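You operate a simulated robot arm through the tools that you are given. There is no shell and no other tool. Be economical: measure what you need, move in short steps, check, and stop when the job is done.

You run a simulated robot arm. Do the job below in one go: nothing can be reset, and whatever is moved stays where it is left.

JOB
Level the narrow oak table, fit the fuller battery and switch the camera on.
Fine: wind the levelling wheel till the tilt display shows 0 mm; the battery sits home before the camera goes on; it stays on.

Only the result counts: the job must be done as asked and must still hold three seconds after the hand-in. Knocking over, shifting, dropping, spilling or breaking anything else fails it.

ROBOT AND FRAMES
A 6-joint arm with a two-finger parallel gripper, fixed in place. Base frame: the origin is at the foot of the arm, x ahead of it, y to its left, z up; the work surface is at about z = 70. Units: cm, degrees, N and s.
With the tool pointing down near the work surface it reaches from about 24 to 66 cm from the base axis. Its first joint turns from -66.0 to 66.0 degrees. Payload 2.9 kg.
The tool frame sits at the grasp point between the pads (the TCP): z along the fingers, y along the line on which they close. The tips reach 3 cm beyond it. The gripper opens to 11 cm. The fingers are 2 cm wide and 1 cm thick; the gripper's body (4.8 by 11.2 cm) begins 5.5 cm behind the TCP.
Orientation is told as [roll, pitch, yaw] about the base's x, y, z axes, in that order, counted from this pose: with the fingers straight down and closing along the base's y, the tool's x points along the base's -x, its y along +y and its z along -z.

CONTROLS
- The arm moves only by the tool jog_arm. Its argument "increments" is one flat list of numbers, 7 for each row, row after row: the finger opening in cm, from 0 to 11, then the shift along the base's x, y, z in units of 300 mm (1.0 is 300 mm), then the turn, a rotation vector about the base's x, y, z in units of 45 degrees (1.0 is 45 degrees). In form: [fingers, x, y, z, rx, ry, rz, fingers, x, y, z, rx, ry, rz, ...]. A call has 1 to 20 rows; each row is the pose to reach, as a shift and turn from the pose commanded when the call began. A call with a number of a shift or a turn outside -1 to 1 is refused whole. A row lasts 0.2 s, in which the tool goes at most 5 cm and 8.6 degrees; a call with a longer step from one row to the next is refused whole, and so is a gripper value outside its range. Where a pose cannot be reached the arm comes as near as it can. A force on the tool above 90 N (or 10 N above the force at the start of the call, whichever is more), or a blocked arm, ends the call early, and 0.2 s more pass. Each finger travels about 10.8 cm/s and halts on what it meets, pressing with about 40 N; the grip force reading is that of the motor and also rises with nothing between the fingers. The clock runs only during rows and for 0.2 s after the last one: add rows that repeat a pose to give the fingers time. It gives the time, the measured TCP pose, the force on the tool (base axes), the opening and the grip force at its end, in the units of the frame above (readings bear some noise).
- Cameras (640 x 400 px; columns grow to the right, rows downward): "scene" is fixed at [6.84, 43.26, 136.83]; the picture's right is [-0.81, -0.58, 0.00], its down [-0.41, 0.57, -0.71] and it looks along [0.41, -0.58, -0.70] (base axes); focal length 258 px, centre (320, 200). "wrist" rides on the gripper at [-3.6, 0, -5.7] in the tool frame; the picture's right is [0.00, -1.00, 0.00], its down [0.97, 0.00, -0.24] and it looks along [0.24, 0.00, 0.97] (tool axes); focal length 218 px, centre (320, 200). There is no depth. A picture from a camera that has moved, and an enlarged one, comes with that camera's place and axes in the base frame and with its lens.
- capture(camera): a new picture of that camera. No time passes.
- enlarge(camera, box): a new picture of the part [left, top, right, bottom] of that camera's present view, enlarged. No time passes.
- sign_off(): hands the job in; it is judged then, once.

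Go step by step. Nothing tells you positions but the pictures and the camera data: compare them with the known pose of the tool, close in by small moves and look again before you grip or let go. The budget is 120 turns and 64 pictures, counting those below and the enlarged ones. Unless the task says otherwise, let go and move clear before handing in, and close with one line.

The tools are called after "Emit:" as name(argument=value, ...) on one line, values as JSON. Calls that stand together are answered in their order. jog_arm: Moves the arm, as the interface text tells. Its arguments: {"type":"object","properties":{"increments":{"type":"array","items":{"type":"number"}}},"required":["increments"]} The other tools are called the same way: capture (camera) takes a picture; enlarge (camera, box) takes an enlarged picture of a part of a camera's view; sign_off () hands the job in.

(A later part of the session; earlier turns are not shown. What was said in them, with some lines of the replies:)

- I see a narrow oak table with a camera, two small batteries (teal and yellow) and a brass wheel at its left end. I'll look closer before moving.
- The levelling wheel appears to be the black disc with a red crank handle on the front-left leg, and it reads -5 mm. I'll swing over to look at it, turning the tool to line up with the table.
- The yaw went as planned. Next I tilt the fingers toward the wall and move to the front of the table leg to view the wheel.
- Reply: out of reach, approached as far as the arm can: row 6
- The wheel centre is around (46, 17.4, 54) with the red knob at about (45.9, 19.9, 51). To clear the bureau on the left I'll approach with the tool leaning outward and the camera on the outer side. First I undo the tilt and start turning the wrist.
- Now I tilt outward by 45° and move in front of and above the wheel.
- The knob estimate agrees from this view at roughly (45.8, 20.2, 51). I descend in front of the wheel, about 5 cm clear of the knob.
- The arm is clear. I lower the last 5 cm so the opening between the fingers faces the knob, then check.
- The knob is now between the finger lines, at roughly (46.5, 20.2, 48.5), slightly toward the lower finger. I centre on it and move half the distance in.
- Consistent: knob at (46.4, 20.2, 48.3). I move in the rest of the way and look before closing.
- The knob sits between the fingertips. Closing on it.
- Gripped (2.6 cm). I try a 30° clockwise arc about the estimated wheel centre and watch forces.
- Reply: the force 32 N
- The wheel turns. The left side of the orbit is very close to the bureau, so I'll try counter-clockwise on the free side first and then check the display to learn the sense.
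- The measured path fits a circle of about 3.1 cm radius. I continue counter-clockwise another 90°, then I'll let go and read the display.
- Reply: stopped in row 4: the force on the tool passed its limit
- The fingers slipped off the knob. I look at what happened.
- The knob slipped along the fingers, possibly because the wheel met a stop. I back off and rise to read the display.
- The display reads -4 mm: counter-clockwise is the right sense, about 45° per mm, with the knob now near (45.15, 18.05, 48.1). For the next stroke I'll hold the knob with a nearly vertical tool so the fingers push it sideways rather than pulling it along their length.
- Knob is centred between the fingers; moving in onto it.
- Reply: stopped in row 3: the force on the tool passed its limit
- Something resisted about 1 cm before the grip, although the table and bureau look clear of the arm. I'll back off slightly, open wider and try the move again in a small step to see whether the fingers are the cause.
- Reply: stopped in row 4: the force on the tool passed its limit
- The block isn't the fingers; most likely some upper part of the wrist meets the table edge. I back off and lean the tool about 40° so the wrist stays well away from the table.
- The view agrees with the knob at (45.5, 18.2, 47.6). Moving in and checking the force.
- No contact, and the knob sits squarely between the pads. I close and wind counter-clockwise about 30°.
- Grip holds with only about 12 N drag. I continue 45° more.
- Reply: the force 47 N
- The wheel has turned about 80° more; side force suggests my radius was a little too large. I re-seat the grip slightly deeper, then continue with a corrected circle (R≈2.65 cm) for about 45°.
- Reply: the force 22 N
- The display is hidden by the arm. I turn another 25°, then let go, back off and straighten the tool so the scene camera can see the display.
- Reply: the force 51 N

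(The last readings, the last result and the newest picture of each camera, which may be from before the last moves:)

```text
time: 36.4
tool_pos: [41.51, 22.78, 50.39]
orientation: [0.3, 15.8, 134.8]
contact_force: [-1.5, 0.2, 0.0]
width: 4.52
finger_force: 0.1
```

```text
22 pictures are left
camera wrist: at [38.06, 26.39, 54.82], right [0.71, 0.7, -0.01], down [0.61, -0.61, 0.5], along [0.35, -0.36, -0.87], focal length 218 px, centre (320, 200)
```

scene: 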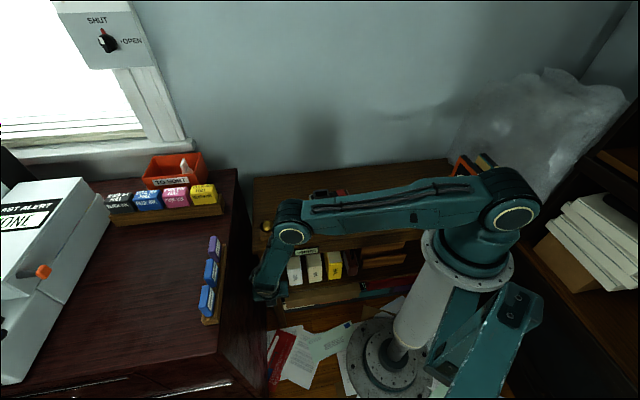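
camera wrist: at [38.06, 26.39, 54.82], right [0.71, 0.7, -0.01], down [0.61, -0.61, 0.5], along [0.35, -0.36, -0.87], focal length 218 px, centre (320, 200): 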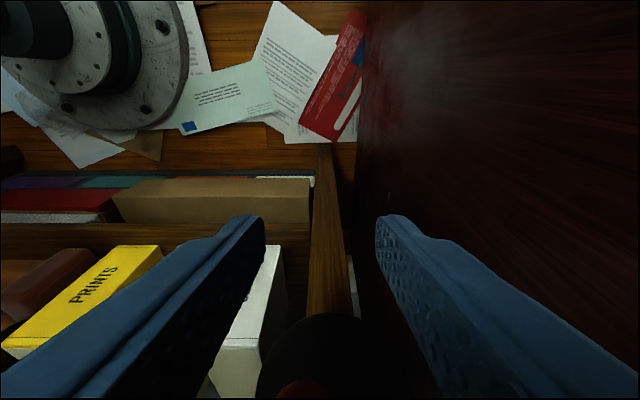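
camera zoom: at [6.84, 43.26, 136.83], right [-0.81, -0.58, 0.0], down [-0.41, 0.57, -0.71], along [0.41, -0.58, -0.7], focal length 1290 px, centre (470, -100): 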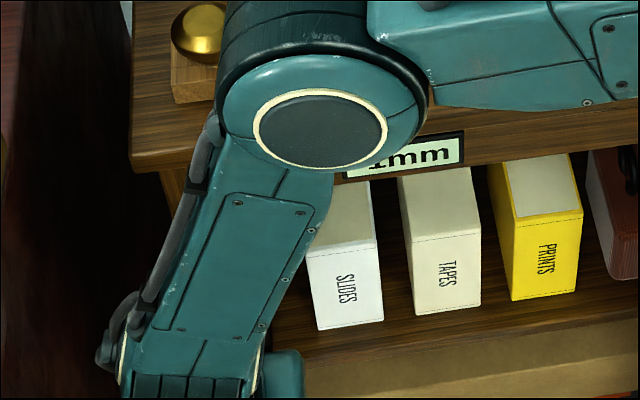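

The display now shows what looks like -1 mm, so about 40° more is needed. I return the tool to its 40° lean in front of the knob, now at upper right of the wheel.

Emit:
jog_arm(increments=[4.5, -0.003, -0.012, 0.04, -0.12, -0.12, 0, 4.5, -0.006, -0.024, 0.08, -0.24, -0.24, 0, 4.5, -0.01, -0.037, 0.117, -0.372, -0.372, 0, 4.5, -0.01, -0.037, 0.117, -0.372, -0.372, 0])

Emit:
capture(camera="wrist")

```text
time: 37.4
tool_pos: [41.12, 21.48, 53.88]
orientation: [0.2, 39.8, 134.7]
contact_force: [0.0, -1.0, 0.2]
width: 4.51
finger_force: 0.0
```

```text
21 pictures are left
camera wrist: at [36.74, 26.13, 55.92], right [0.71, 0.7, 0.0], down [0.42, -0.42, 0.81], along [0.56, -0.58, -0.59], focal length 218 px, centre (320, 200)
```

wrist: 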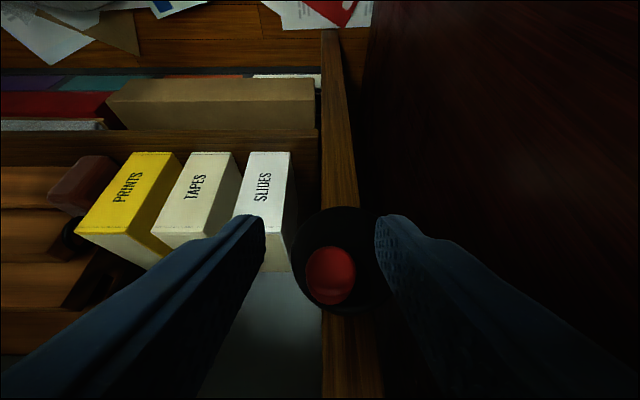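

Emit:
jog_arm(increments=[4.5, 0.05, -0.038, -0.004, 0, 0, 0, 4.5, 0.085, -0.065, -0.006, 0, 0, 0, 4.5, 0.113, -0.087, -0.008, 0, 0, 0, 3, 0.113, -0.087, -0.008, 0, 0, 0, 1.5, 0.113, -0.087, -0.008, 0, 0, 0, 1.5, 0.113, -0.087, -0.008, 0, 0, 0, 1.5, 0.113, -0.087, -0.008, 0, 0, 0])

Emit:
capture(camera="wrist")

```text
time: 39.0
tool_pos: [44.66, 18.75, 53.66]
orientation: [0.4, 39.6, 134.8]
contact_force: [0.0, -5.3, 1.5]
width: 2.55
finger_force: 44.3
```

```text
20 pictures are left
camera wrist: at [40.22, 23.4, 55.71], right [0.71, 0.7, 0.0], down [0.42, -0.42, 0.81], along [0.56, -0.58, -0.59], focal length 218 px, centre (320, 200)
```

wrist: 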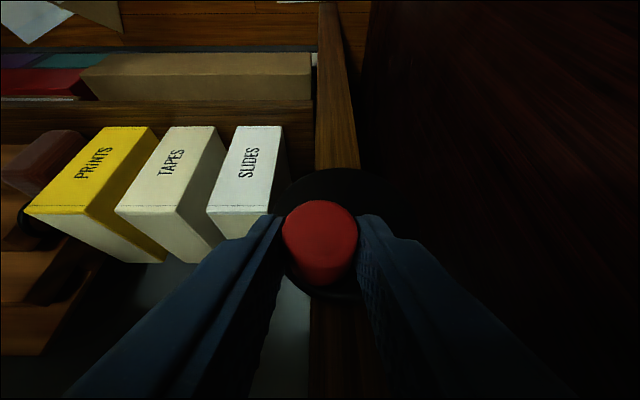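

Refit of all knob positions gives R≈2.5 cm, and about 50° more to go, ending upper left. To keep the gripper body off the bureau, I loosen, lean the tool 25° away from it around the knob and re-close.

Emit:
jog_arm(increments=[4, 0, 0, 0, 0, 0, 0, 4, -0.004, -0.004, -0.001, 0.131, -0.131, 0, 4, -0.008, -0.008, -0.0025, 0.262, -0.262, 0, 4, -0.0123, -0.0123, -0.0038, 0.393, -0.393, 0, 4, -0.0123, -0.0123, -0.0038, 0.393, -0.393, 0, 2, -0.0123, -0.0123, -0.0038, 0.393, -0.393, 0, 1.5, -0.0123, -0.0123, -0.0038, 0.393, -0.393, 0, 1.5, -0.0123, -0.0123, -0.0038, 0.393, -0.393, 0])

```text
time: 40.8
tool_pos: [44.14, 18.53, 53.49]
orientation: [-30.9, 35.3, 115.6]
contact_force: [-4.4, -2.2, 2.8]
width: 2.58
finger_force: 45.6
```

Emit:
jog_arm(increments=[1.5, 0.0123, 0.0123, 0.0062, 0, 0, 0, 1.5, 0.0245, 0.0245, 0.008, 0, 0, 0, 1.5, 0.0368, 0.0368, 0.0062, 0, 0, 0, 1.5, 0.0448, 0.0448, 0.003, 0, 0, 0])

Emit:
enlarge(camera="scene", box=[240, 220, 340, 300])

```text
time: 41.8
tool_pos: [45.75, 19.95, 53.69]
orientation: [-31.3, 35.1, 115.2]
contact_force: [-2.3, -4.7, -2.6]
width: 2.57
finger_force: 41.0
```

```text
5.00 times, centred on (290, 260) of scene
camera zoom: at [6.84, 43.26, 136.83], right [-0.81, -0.58, 0.0], down [-0.41, 0.57, -0.71], along [0.41, -0.58, -0.7], focal length 1290 px, centre (470, -100)
```

zoom: 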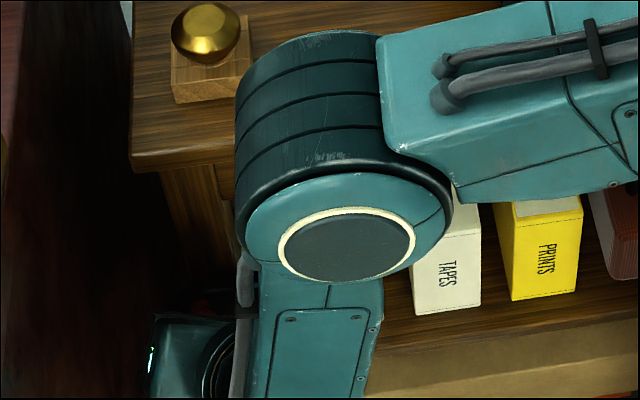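

The turn went smoothly with almost no side force. I release, back away and rise so the wrist camera faces the display.

Emit:
jog_arm(increments=[4.5, 0, 0, 0, 0, 0, 0, 4.5, 0, 0, 0, 0, 0, 0, 4.5, -0.106, 0.106, 0, 0, 0, 0, 4.5, -0.106, 0.106, 0.14, -0.131, 0.131, 0, 4.5, -0.106, 0.106, 0.28, -0.262, 0.262, 0, 4.5, -0.15, 0.06, 0.42, -0.393, 0.393, 0, 4.5, -0.2, 0, 0.54, -0.393, 0.393, 0, 4.5, -0.25, -0.04, 0.66, -0.393, 0.393, 0, 4.5, -0.32, -0.1, 0.77, -0.393, 0.393, 0, 4.5, -0.356, -0.144, 0.8, -0.393, 0.393, 0, 4.5, -0.356, -0.144, 0.8, -0.393, 0.393, 0])

Emit:
capture(camera="wrist")

```text
time: 44.1
tool_pos: [34.8, 15.47, 77.54]
orientation: [0.3, 39.7, 134.6]
contact_force: [0.3, 0.3, -1.2]
width: 4.51
finger_force: 0.1
```

```text
18 pictures are left
camera wrist: at [30.37, 20.14, 79.68], right [0.71, 0.7, 0.0], down [0.42, -0.42, 0.8], along [0.56, -0.57, -0.59], focal length 218 px, centre (320, 200)
```

wrist: 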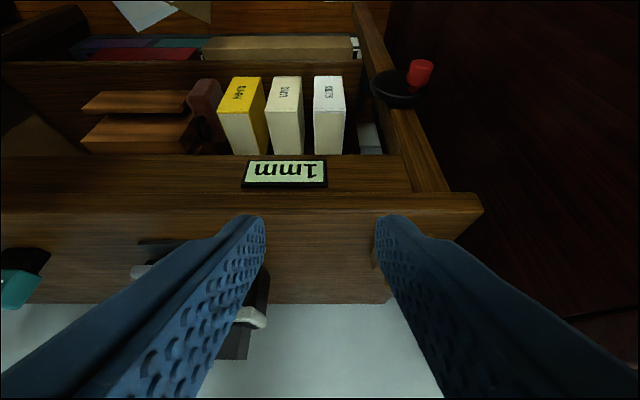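

Emit:
enlarge(camera="wrist", box=[230, 150, 340, 200])

Emit:
enlarge(camera="wrist", box=[360, 40, 460, 120])

```text
5.82 times, centred on (285, 175) of wrist
camera zoom: at [30.37, 20.14, 79.68], right [0.71, 0.7, 0.0], down [0.42, -0.42, 0.8], along [0.56, -0.57, -0.59], focal length 1270 px, centre (524, 346)
```

zoom: 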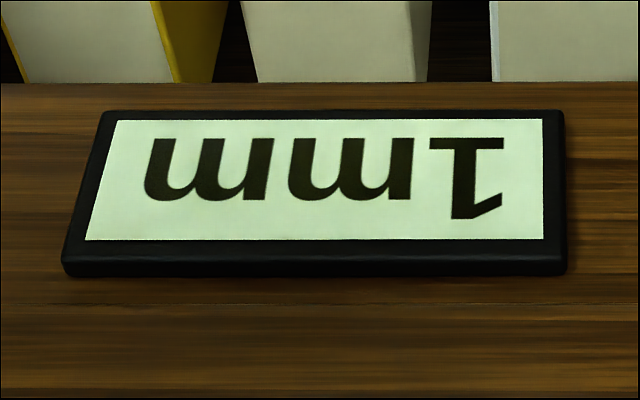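

```text
5.00 times, centred on (410, 80) of wrist
camera zoom: at [30.37, 20.14, 79.68], right [0.71, 0.7, 0.0], down [0.42, -0.42, 0.8], along [0.56, -0.57, -0.59], focal length 1091 px, centre (-130, 800)
```

zoom: 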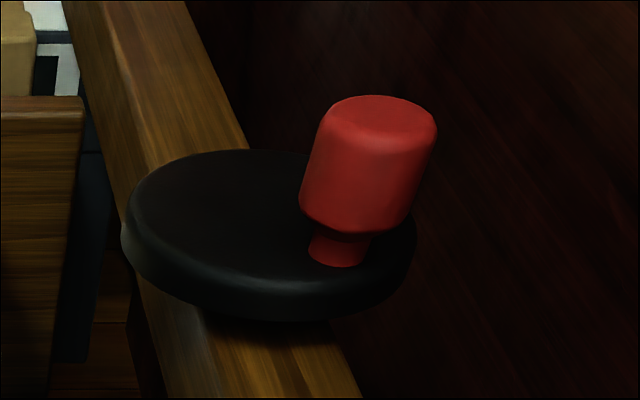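

It reads +1 mm, a bit over; the knob is now at upper left, about (47.5 along the table, z 51.8). I go back down in front of it to turn it back about 40°.

Emit:
jog_arm(increments=[4.5, 0.09, 0.12, 0, 0, 0, 0, 4.5, 0.18, 0.21, -0.05, 0, 0, 0, 4.5, 0.26, 0.278, -0.16, 0, 0, 0, 4.5, 0.26, 0.278, -0.31, 0, 0, 0, 4.5, 0.26, 0.278, -0.46, 0, 0, 0, 4.5, 0.26, 0.278, -0.6, 0.131, -0.131, 0, 4.5, 0.26, 0.278, -0.72, 0.262, -0.262, 0, 4.5, 0.26, 0.278, -0.82, 0.393, -0.393, 0, 4.5, 0.26, 0.278, -0.82, 0.393, -0.393, 0])

Emit:
capture(camera="wrist")

```text
time: 46.1
tool_pos: [42.6, 24.03, 52.85]
orientation: [-31.1, 35.2, 115.3]
contact_force: [-0.2, 0.0, 0.4]
width: 4.49
finger_force: 0.1
```

```text
15 pictures are left
camera wrist: at [37.58, 28.01, 54.71], right [0.65, 0.64, 0.42], down [0.18, -0.66, 0.73], along [0.74, -0.4, -0.54], focal length 218 px, centre (320, 200)
```

wrist: 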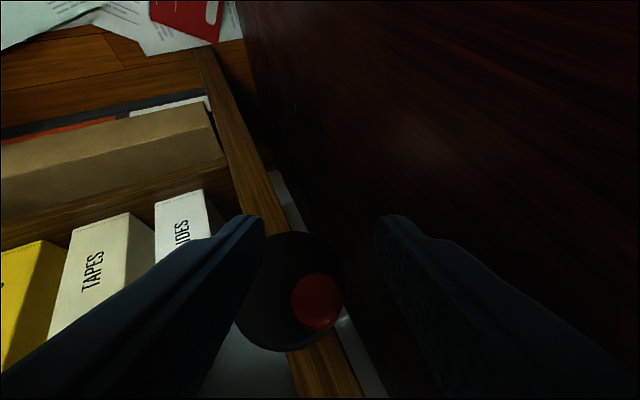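

Knob measured at (47.0, 19.8, 52.4), so it needs about 29° clockwise. I approach and close.

Emit:
jog_arm(increments=[4.5, 0.04, -0.047, 0.02, 0, 0, 0, 4.5, 0.08, -0.095, 0.022, 0, 0, 0, 4.5, 0.109, -0.129, 0.022, 0, 0, 0, 4.5, 0.109, -0.129, 0.022, 0, 0, 0, 2.5, 0.109, -0.129, 0.022, 0, 0, 0, 1.5, 0.109, -0.129, 0.022, 0, 0, 0, 1.5, 0.109, -0.129, 0.022, 0, 0, 0])

```text
time: 47.8
tool_pos: [45.98, 19.99, 53.61]
orientation: [-30.9, 35.4, 115.7]
contact_force: [4.0, -1.7, -2.0]
width: 2.51
finger_force: 44.5
```

Emit:
jog_arm(increments=[1.5, -0.0099, -0.0099, 0.0057, 0, 0, 0, 1.5, -0.0193, -0.0193, 0.0093, 0, 0, 0, 1.5, -0.03, -0.03, 0.011, 0, 0, 0, 1.5, -0.03, -0.03, 0.011, 0, 0, 0])

```text
time: 48.8
tool_pos: [45.29, 19.38, 54.0]
orientation: [-31.4, 35.2, 115.4]
contact_force: [11.9, 11.6, -1.3]
width: 2.56
finger_force: 44.9
```

About 21° done; I nudge a little more for the middle of the 0 band.

Emit:
jog_arm(increments=[1.5, -0.006, -0.006, 0.0007, 0, 0, 0, 1.5, -0.01, -0.01, 0.001, 0, 0, 0, 1.5, -0.01, -0.01, 0.001, 0, 0, 0])

Emit:
jog_arm(increments=[4.5, 0.004, 0.004, 0, 0, 0, 0, 4.5, 0.004, 0.004, 0, 0, 0, 0, 4.5, -0.106, 0.106, 0, 0, 0, 0, 4.5, -0.106, 0.106, 0.14, -0.131, 0.131, 0, 4.5, -0.106, 0.106, 0.28, -0.262, 0.262, 0, 4.5, -0.15, 0.06, 0.42, -0.393, 0.393, 0, 4.5, -0.2, 0, 0.54, -0.393, 0.393, 0, 4.5, -0.25, -0.04, 0.66, -0.393, 0.393, 0, 4.5, -0.32, -0.1, 0.77, -0.393, 0.393, 0, 4.5, -0.356, -0.144, 0.8, -0.393, 0.393, 0, 4.5, -0.356, -0.144, 0.8, -0.393, 0.393, 0])

Emit:
enlarge(camera="wrist", box=[200, 40, 460, 220])

```text
time: 49.5
tool_pos: [45.02, 19.21, 54.11]
orientation: [-31.7, 35.1, 115.5]
contact_force: [1.6, 22.8, 13.7]
width: 2.55
finger_force: 45.2
```

```text
time: 52.0
tool_pos: [33.86, 14.63, 77.95]
orientation: [0.2, 39.8, 134.8]
contact_force: [-0.3, -0.2, 0.0]
width: 4.49
finger_force: 0.2
```

```text
2.22 times, centred on (330, 130) of wrist
camera zoom: at [29.55, 19.24, 80.08], right [0.71, 0.7, 0.0], down [0.42, -0.42, 0.8], along [0.56, -0.57, -0.59], focal length 485 px, centre (298, 356)
```

zoom: 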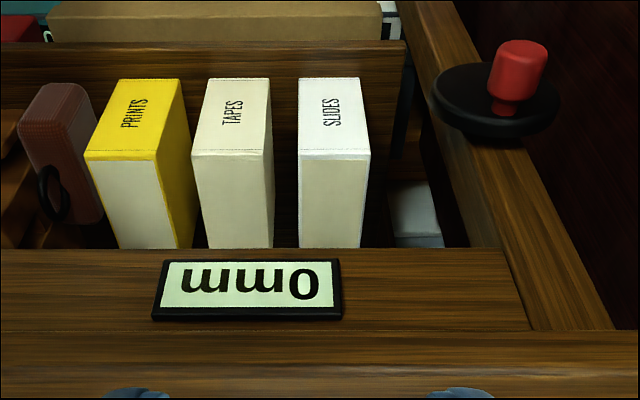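

The display shows 0 mm, so the table is level. Now for the battery: the teal 90 % one is the fuller. I stand the tool upright, turn it so the fingers close across the table, and view the battery and camera from above.

Emit:
jog_arm(increments=[4.5, 0, -0.03, 0.095, 0.105, 0.105, 0, 4.5, 0, -0.07, 0.19, 0.21, 0.21, 0, 4.5, 0, -0.11, 0.285, 0.314, 0.314, 0, 4.5, 0, -0.15, 0.38, 0.419, 0.419, 0, 4.5, 0, -0.19, 0.475, 0.524, 0.524, 0, 4.5, 0, -0.22, 0.57, 0.628, 0.628, 0])

Emit:
jog_arm(increments=[5, 0, -0.06, 0.03, 0, 0, -0.167, 5, 0, -0.12, 0.06, 0, 0, -0.333, 6, 0, -0.17, 0.09, 0, 0, -0.5, 6, 0, -0.22, 0.12, 0, 0, -0.667, 6, 0, -0.28, 0.15, 0, 0, -0.833, 6, 0, -0.33, 0.17, 0, 0, -1])

Emit:
jog_arm(increments=[6, -0.005, -0.06, 0, 0, 0, -0.167, 6, -0.01, -0.12, 0, 0, 0, -0.333, 6, -0.015, -0.17, 0, 0, 0, -0.5, 6, -0.02, -0.22, 0, 0, 0, -0.667, 6, -0.025, -0.28, 0, 0, 0, -0.833, 6, -0.03, -0.33, 0, 0, 0, -1, 6, -0.03, -0.33, 0, 0, 0, -1])

Emit:
enlarge(camera="wrist", box=[160, 0, 480, 200])

```text
time: 53.4
tool_pos: [34.14, 7.93, 95.21]
orientation: [0.4, -0.4, 134.9]
contact_force: [-0.1, 0.3, -0.7]
width: 4.5
finger_force: 0.0
```

```text
time: 54.8
tool_pos: [34.1, -2.03, 100.05]
orientation: [0.4, -0.3, 89.6]
contact_force: [0.4, 0.1, -0.4]
width: 5.98
finger_force: 0.0
```

```text
time: 56.4
tool_pos: [33.2, -11.93, 100.27]
orientation: [0.5, -0.1, 44.6]
contact_force: [-0.4, 0.0, 0.3]
width: 5.98
finger_force: 0.1
```

```text
2.00 times, centred on (320, 100) of wrist
camera zoom: at [35.91, -9.38, 105.86], right [0.7, -0.71, -0.01], down [-0.69, -0.68, 0.24], along [-0.17, -0.16, -0.97], focal length 436 px, centre (320, 400)
```

zoom: 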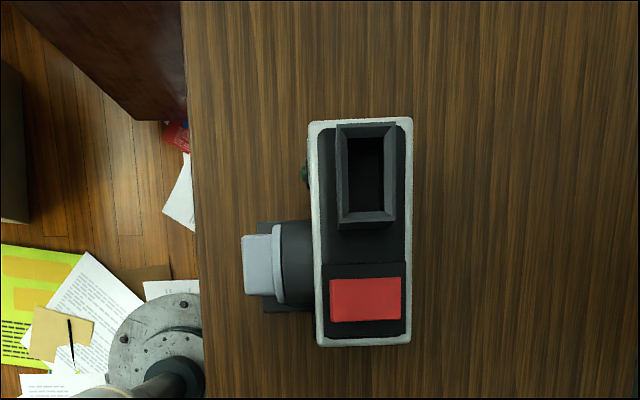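

Camera and its socket are aligned with the table; the socket rim centre is near (41.75, -6.8, 80.8). Now I move above the teal battery for a close view.

Emit:
jog_arm(increments=[6, -0.065, -0.049, -0.1, 0, 0, 0, 6, -0.13, -0.098, -0.2, 0, 0, 0, 6, -0.195, -0.147, -0.3, 0, 0, 0, 6, -0.26, -0.196, -0.4, 0, 0, 0, 6, -0.323, -0.245, -0.5, 0, 0, 0, 6, -0.323, -0.245, -0.5, 0, 0, 0])

Emit:
capture(camera="wrist")

```text
time: 57.8
tool_pos: [23.3, -19.27, 85.15]
orientation: [0.4, -0.3, 44.9]
contact_force: [-0.9, -0.1, -0.2]
width: 5.96
finger_force: 0.1
```

```text
12 pictures are left
camera wrist: at [26.08, -16.66, 90.88], right [0.7, -0.71, -0.01], down [-0.69, -0.69, 0.24], along [-0.17, -0.16, -0.97], focal length 218 px, centre (320, 200)
```

wrist: 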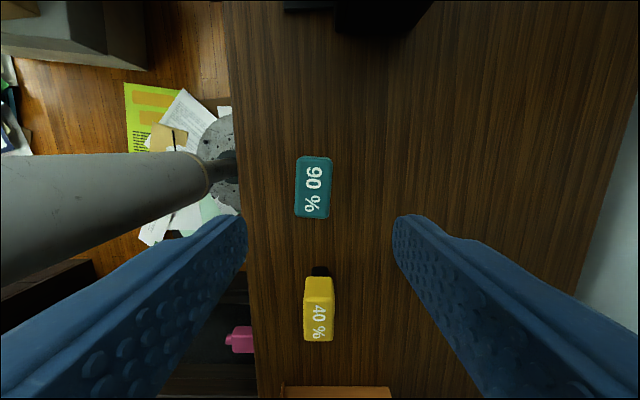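

Teal battery centred at about (23.5, -18.4), top at about z 75. I descend so the tips stop near the bottom of its teal part, then close.

Emit:
jog_arm(increments=[6, 0.0067, 0.029, -0.05, 0, 0, 0, 6, 0.0067, 0.029, -0.15, 0, 0, 0, 6, 0.0067, 0.029, -0.24, 0, 0, 0, 6, 0.0067, 0.029, -0.322, 0, 0, 0, 6, 0.0067, 0.029, -0.322, 0, 0, 0])

Emit:
capture(camera="wrist")

```text
time: 59.0
tool_pos: [23.68, -18.47, 75.65]
orientation: [0.4, -0.3, 44.8]
contact_force: [-0.5, -0.2, 0.1]
width: 6.0
finger_force: 0.0
```

```text
11 pictures are left
camera wrist: at [26.32, -15.8, 81.27], right [0.7, -0.71, -0.01], down [-0.69, -0.69, 0.24], along [-0.17, -0.16, -0.97], focal length 218 px, centre (320, 200)
```

wrist: 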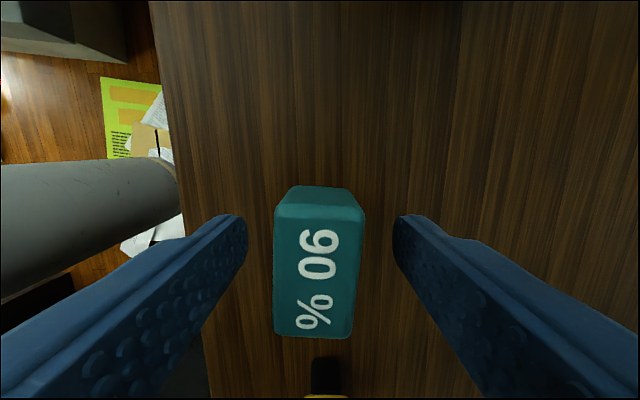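

Well centred. Closing on the battery and lifting.

Emit:
jog_arm(increments=[4, 0, 0, 0, 0, 0, 0, 2, 0, 0, 0, 0, 0, 0, 1.5, 0, 0, 0, 0, 0, 0, 1.5, 0, 0, 0, 0, 0, 0])

Emit:
jog_arm(increments=[1.5, 0, 0, 0.05, 0, 0, 0, 1.5, 0, 0, 0.15, 0, 0, 0, 1.5, 0, 0, 0.28, 0, 0, 0, 1.5, 0, 0, 0.42, 0, 0, 0, 1.5, 0, 0, 0.55, 0, 0, 0, 1.5, 0, 0, 0.55, 0, 0, 0])

```text
time: 60.0
tool_pos: [23.68, -18.3, 75.57]
orientation: [0.5, -0.4, 44.8]
contact_force: [0.4, -0.4, 0.1]
width: 2.53
finger_force: 40.2
```

```text
time: 61.4
tool_pos: [23.59, -18.39, 91.97]
orientation: [0.4, -0.2, 44.7]
contact_force: [-0.4, -0.3, -0.4]
width: 2.49
finger_force: 40.4
```

Battery held (2.5 cm) and lifted. I carry it to just above the socket.

Emit:
jog_arm(increments=[1.5, 0.12, 0.08, 0, 0, 0, 0, 1.5, 0.24, 0.16, 0, 0, 0, 0, 1.5, 0.36, 0.235, 0, 0, 0, 0, 1.5, 0.48, 0.31, 0, 0, 0, 0, 1.5, 0.56, 0.36, 0, 0, 0, 0, 1.5, 0.609, 0.39, 0, 0, 0, 0, 1.5, 0.609, 0.39, 0, 0, 0, 0])

Emit:
capture(camera="wrist")

Emit:
enlarge(camera="scene", box=[290, 150, 380, 230])

```text
time: 63.0
tool_pos: [42.05, -6.87, 91.82]
orientation: [0.3, -0.2, 44.8]
contact_force: [0.3, -0.4, -0.3]
width: 2.55
finger_force: 40.0
```

```text
10 pictures are left
camera wrist: at [44.59, -4.21, 97.58], right [0.7, -0.71, -0.01], down [-0.69, -0.69, 0.24], along [-0.17, -0.16, -0.97], focal length 218 px, centre (320, 200)
```

wrist: 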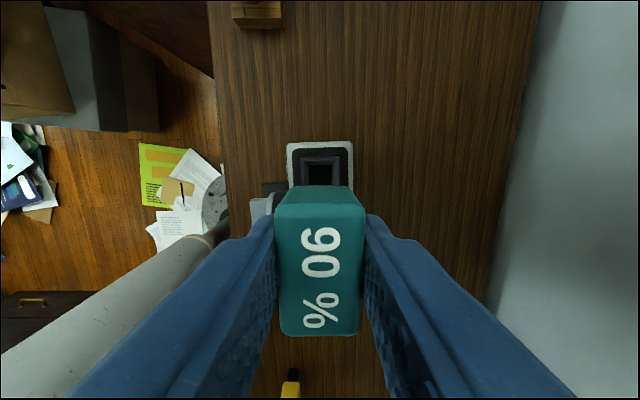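

```text
5.00 times, centred on (335, 190) of scene
camera zoom: at [6.84, 43.26, 136.83], right [-0.81, -0.58, 0.0], down [-0.41, 0.57, -0.71], along [0.41, -0.58, -0.7], focal length 1290 px, centre (245, 250)
```

zoom: 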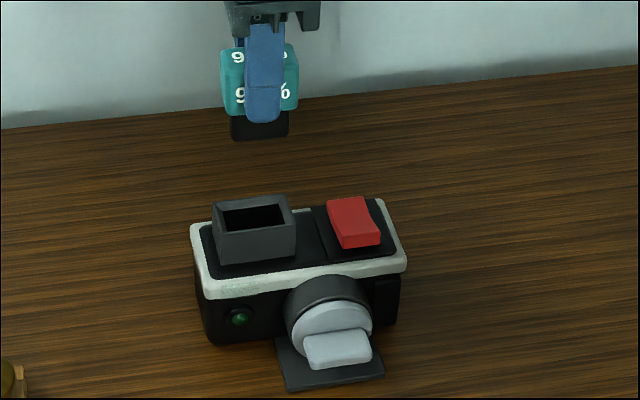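

Socket rim appears slightly toward +e1/+e2 of the battery. I correct by about 0.3 cm and descend to just above the rim.

Emit:
jog_arm(increments=[1.5, 0.012, 0.002, -0.06, 0, 0, 0, 1.5, 0.012, 0.002, -0.12, 0, 0, 0, 1.5, 0.012, 0.002, -0.185, 0, 0, 0, 1.5, 0.012, 0.002, -0.185, 0, 0, 0])

Emit:
enlarge(camera="wrist", box=[240, 110, 400, 230])

Emit:
enlarge(camera="scene", box=[305, 170, 365, 220])

```text
time: 64.0
tool_pos: [42.34, -6.73, 86.28]
orientation: [0.5, -0.2, 44.7]
contact_force: [-0.4, 0.4, 0.3]
width: 2.52
finger_force: 39.6
```

```text
3.33 times, centred on (320, 170) of wrist
camera zoom: at [44.97, -4.19, 92.01], right [0.7, -0.71, -0.01], down [-0.69, -0.69, 0.24], along [-0.17, -0.16, -0.97], focal length 728 px, centre (320, 300)
```

zoom: 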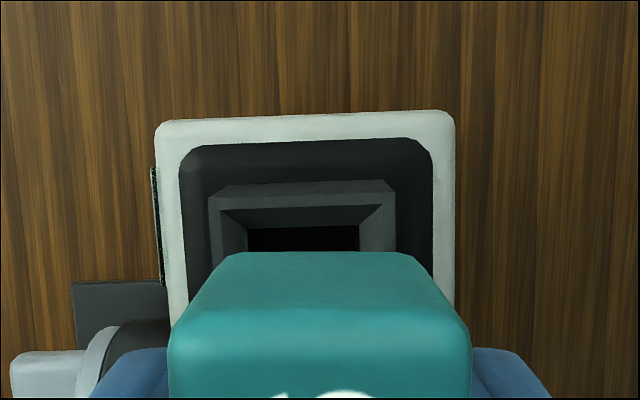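

```text
8.00 times, centred on (335, 195) of scene
camera zoom: at [6.84, 43.26, 136.83], right [-0.81, -0.58, 0.0], down [-0.41, 0.57, -0.71], along [0.41, -0.58, -0.7], focal length 2063 px, centre (200, 240)
```

zoom: 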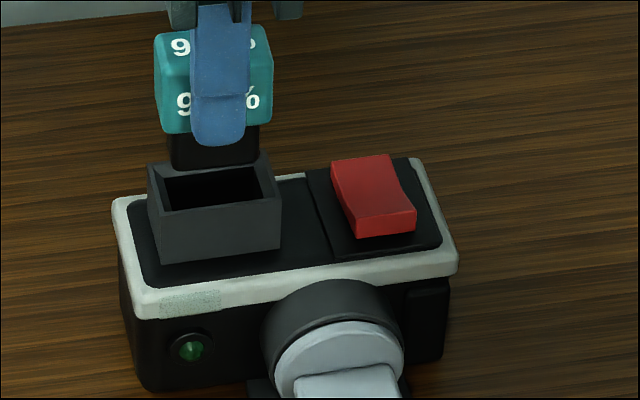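

From close up the socket is about 0.3 cm toward the front (-e2) of the battery. I correct and lower gently into the funnel.

Emit:
jog_arm(increments=[1.5, -0.0078, 0.0078, -0.01, 0, 0, 0, 1.5, -0.0078, 0.0078, -0.025, 0, 0, 0, 1.5, -0.0078, 0.0078, -0.04, 0, 0, 0, 1.5, -0.0078, 0.0078, -0.055, 0, 0, 0, 1.5, -0.0078, 0.0078, -0.065, 0, 0, 0])

Emit:
enlarge(camera="scene", box=[305, 170, 365, 220])

```text
time: 65.2
tool_pos: [42.11, -6.51, 84.52]
orientation: [0.4, -0.2, 44.8]
contact_force: [0.0, 0.9, -0.1]
width: 2.53
finger_force: 40.5
```

```text
8.00 times, centred on (335, 195) of scene
camera zoom: at [6.84, 43.26, 136.83], right [-0.81, -0.58, 0.0], down [-0.41, 0.57, -0.71], along [0.41, -0.58, -0.7], focal length 2063 px, centre (200, 240)
```

zoom: 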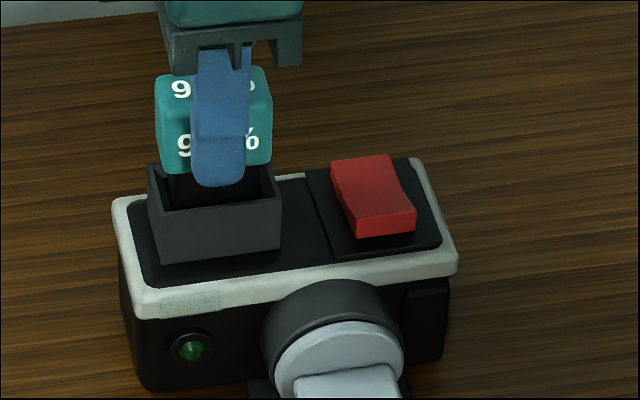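

The black contact end is entering the socket without any contact force. Continuing down.

Emit:
jog_arm(increments=[1.5, 0, 0, -0.012, 0, 0, 0, 1.5, 0, 0, -0.024, 0, 0, 0, 1.5, 0, 0, -0.034, 0, 0, 0, 1.5, 0, 0, -0.034, 0, 0, 0])

```text
time: 66.2
tool_pos: [42.06, -6.45, 83.48]
orientation: [0.4, -0.3, 44.8]
contact_force: [2.2, -1.8, -0.1]
width: 2.5
finger_force: 39.8
```

Emit:
jog_arm(increments=[1.5, 0.002, -0.002, -0.01, 0, 0, 0, 1.5, 0.003, -0.003, -0.018, 0, 0, 0, 1.5, 0.003, -0.003, -0.025, 0, 0, 0, 1.5, 0.003, -0.003, -0.025, 0, 0, 0])

Emit:
enlarge(camera="scene", box=[305, 170, 365, 220])

```text
time: 67.2
tool_pos: [42.15, -6.5, 82.86]
orientation: [0.4, -0.3, 44.7]
contact_force: [-6.1, 2.5, 19.5]
width: 2.51
finger_force: 39.9
```

```text
8.00 times, centred on (335, 195) of scene
camera zoom: at [6.8, 43.27, 136.83], right [-0.81, -0.58, 0.0], down [-0.41, 0.57, -0.71], along [0.41, -0.58, -0.7], focal length 2063 px, centre (200, 240)
```

zoom: 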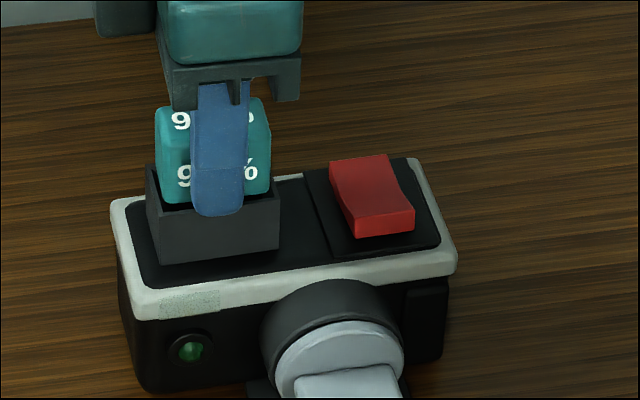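

Vertical force of 20 N: the battery is bottoming or a fingertip meets the rim. I press slightly more to see.

Emit:
jog_arm(increments=[1.5, 0, 0, -0.005, 0, 0, 0, 1.5, 0, 0, -0.01, 0, 0, 0, 1.5, 0, 0, -0.01, 0, 0, 0])

```text
time: 68.0
tool_pos: [42.12, -6.45, 82.59]
orientation: [0.2, -0.4, 44.8]
contact_force: [-13.8, 1.9, 50.1]
width: 2.5
finger_force: 39.8
```

It moved 0.27 cm deeper at 50 N. I ease off, open and rise to inspect whether the battery is seated.

Emit:
jog_arm(increments=[1.5, 0, 0, 0.008, 0, 0, 0, 3.5, 0, 0, 0.008, 0, 0, 0, 5, 0, 0, 0.008, 0, 0, 0, 5, 0, 0, 0.008, 0, 0, 0, 5, 0, 0, 0.1, 0, 0, 0, 5, 0, 0, 0.25, 0, 0, 0, 5, 0, 0, 0.25, 0, 0, 0])

Emit:
enlarge(camera="scene", box=[305, 170, 365, 220])

```text
time: 69.5
tool_pos: [41.91, -6.67, 89.95]
orientation: [0.4, -0.4, 44.8]
contact_force: [1.4, -0.2, 0.4]
width: 4.98
finger_force: 0.1
```

```text
8.00 times, centred on (335, 195) of scene
camera zoom: at [6.84, 43.26, 136.83], right [-0.81, -0.58, 0.0], down [-0.41, 0.57, -0.71], along [0.41, -0.58, -0.7], focal length 2063 px, centre (200, 240)
```

zoom: 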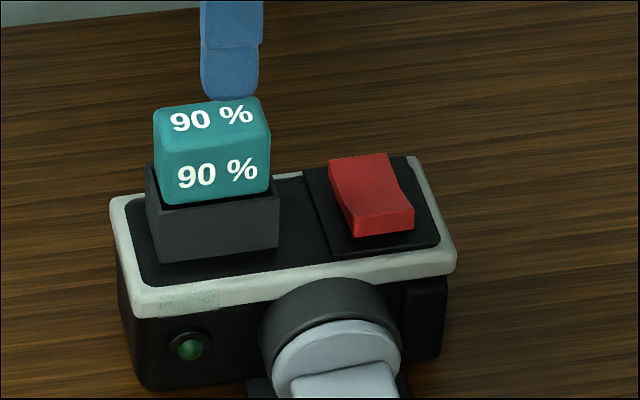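

The battery stands upright in the socket. To be sure it's home, I close the fingers and press gently on its top.

Emit:
jog_arm(increments=[2, 0.004, 0.004, 0, 0, 0, 0, 0, 0.004, 0.004, 0, 0, 0, 0, 0, 0.004, 0.004, -0.07, 0, 0, 0, 0, 0.004, 0.004, -0.13, 0, 0, 0, 0, 0.004, 0.004, -0.15, 0, 0, 0, 0, 0.004, 0.004, -0.16, 0, 0, 0, 0, 0.004, 0.004, -0.16, 0, 0, 0])

```text
time: 71.0
tool_pos: [42.33, -6.47, 85.84]
orientation: [0.0, -0.4, 44.8]
contact_force: [-10.2, 0.5, 23.5]
width: 0.0
finger_force: 37.7
stopped in row 7: the force on the tool passed its limit (the readings are from after the stop); the commanded pose is now the measured one
```

Pressing met firm resistance with the battery top at about z 82.8, so it seems bottomed. I rise, shift over toward the red rocker and inspect the socket.

Emit:
jog_arm(increments=[0, 0, 0, 0.1, 0, 0, 0, 0, 0, 0, 0.2, 0, 0, 0, 0, -0.1, -0.062, 0.2, 0, 0, 0, 0, -0.199, -0.124, 0.2, 0, 0, 0, 0, -0.199, -0.124, 0.2, 0, 0, 0])

Emit:
enlarge(camera="scene", box=[315, 175, 365, 210])

```text
time: 72.2
tool_pos: [36.47, -10.24, 91.58]
orientation: [0.1, -0.4, 44.8]
contact_force: [-0.6, 0.4, -0.6]
width: 0.02
finger_force: 38.2
```

```text
11.43 times, centred on (340, 192) of scene
camera zoom: at [6.84, 43.26, 136.83], right [-0.81, -0.58, 0.0], down [-0.41, 0.57, -0.71], along [0.41, -0.58, -0.7], focal length 2947 px, centre (91, 286)
```

zoom: 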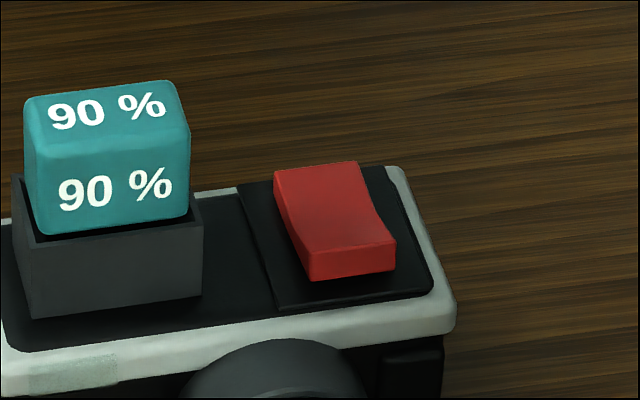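

The battery didn't move further under 90 N, so it is home. The rocker's front end is the raised one; I lower the closed fingertips onto it.

Emit:
jog_arm(increments=[0, -0.004, 0.004, -0.12, 0, 0, 0, 0, -0.004, 0.004, -0.24, 0, 0, 0, 0, -0.004, 0.004, -0.29, 0, 0, 0, 0, -0.004, 0.004, -0.31, 0, 0, 0, 0, -0.004, 0.004, -0.31, 0, 0, 0])

```text
time: 73.4
tool_pos: [36.4, -10.09, 82.46]
orientation: [0.2, -0.4, 44.7]
contact_force: [0.8, -0.2, 1.0]
width: 0.0
finger_force: 38.1
```

Emit:
jog_arm(increments=[0, 0, 0, -0.01, 0, 0, 0, 0, 0, 0, -0.02, 0, 0, 0, 0, 0, 0, -0.03, 0, 0, 0, 0, 0, 0, -0.03, 0, 0, 0])

```text
time: 74.4
tool_pos: [36.4, -10.2, 81.55]
orientation: [0.0, -0.4, 44.7]
contact_force: [-0.7, 0.6, -0.5]
width: 0.0
finger_force: 38.1
```

Emit:
jog_arm(increments=[0, 0, 0, -0.01, 0, 0, 0, 0, 0, 0, -0.02, 0, 0, 0, 0, 0, 0, -0.03, 0, 0, 0, 0, 0, 0, -0.03, 0, 0, 0])

```text
time: 75.4
tool_pos: [36.4, -10.17, 80.84]
orientation: [-0.1, -0.6, 44.7]
contact_force: [-12.7, 4.1, 54.2]
width: 0.02
finger_force: 38.0
```

Firm contact at 54 N. I rise and look at the rocker and the lamp.

Emit:
jog_arm(increments=[0, 0, 0, 0.05, 0, 0, 0, 0, 0, 0, 0.2, 0, 0, 0, 0, 0, 0, 0.35, 0, 0, 0, 0, 0, 0, 0.35, 0, 0, 0])

Emit:
enlarge(camera="scene", box=[310, 175, 370, 225])

```text
time: 76.4
tool_pos: [36.34, -10.42, 91.09]
orientation: [0.1, -0.4, 44.7]
contact_force: [-0.5, -0.3, -0.2]
width: 0.0
finger_force: 37.4
```

```text
8.00 times, centred on (340, 200) of scene
camera zoom: at [6.84, 43.26, 136.83], right [-0.81, -0.58, 0.0], down [-0.41, 0.57, -0.71], along [0.41, -0.58, -0.7], focal length 2063 px, centre (160, 200)
```

zoom: 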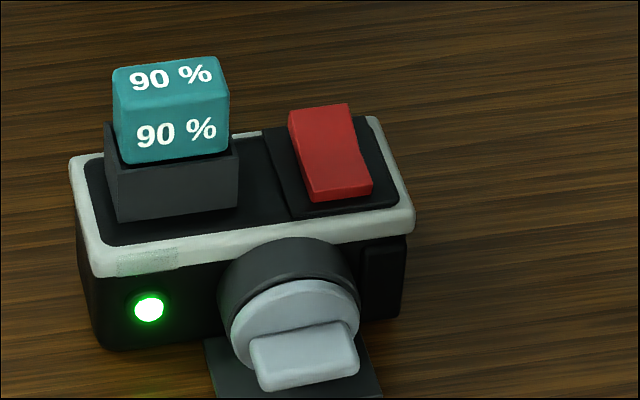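

The rocker flipped and the green lamp is lit. A final check that the display still reads 0 mm.

Emit:
enlarge(camera="scene", box=[250, 180, 430, 290])

```text
3.56 times, centred on (340, 235) of scene
camera zoom: at [6.84, 43.26, 136.83], right [-0.81, -0.58, 0.0], down [-0.41, 0.57, -0.71], along [0.41, -0.58, -0.7], focal length 917 px, centre (249, 76)
```

zoom: 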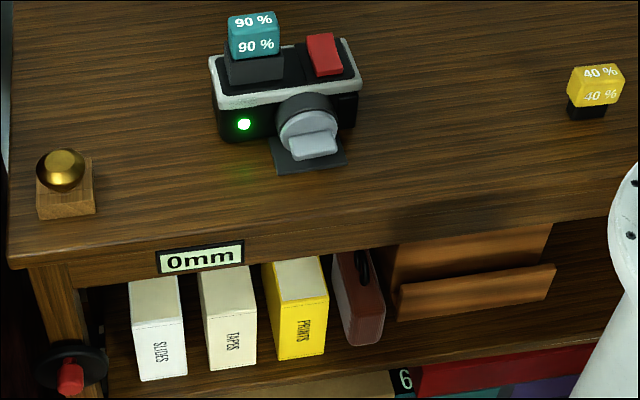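

The display reads 0 mm, the 90 % battery is in its socket, the green lamp is on and the arm is clear, so I'm handing in.

Emit:
sign_off()

```text
The job is handed in.
```

The tilt display reads 0 mm, the 90 % battery is seated, and the camera is on with its green lamp lit.
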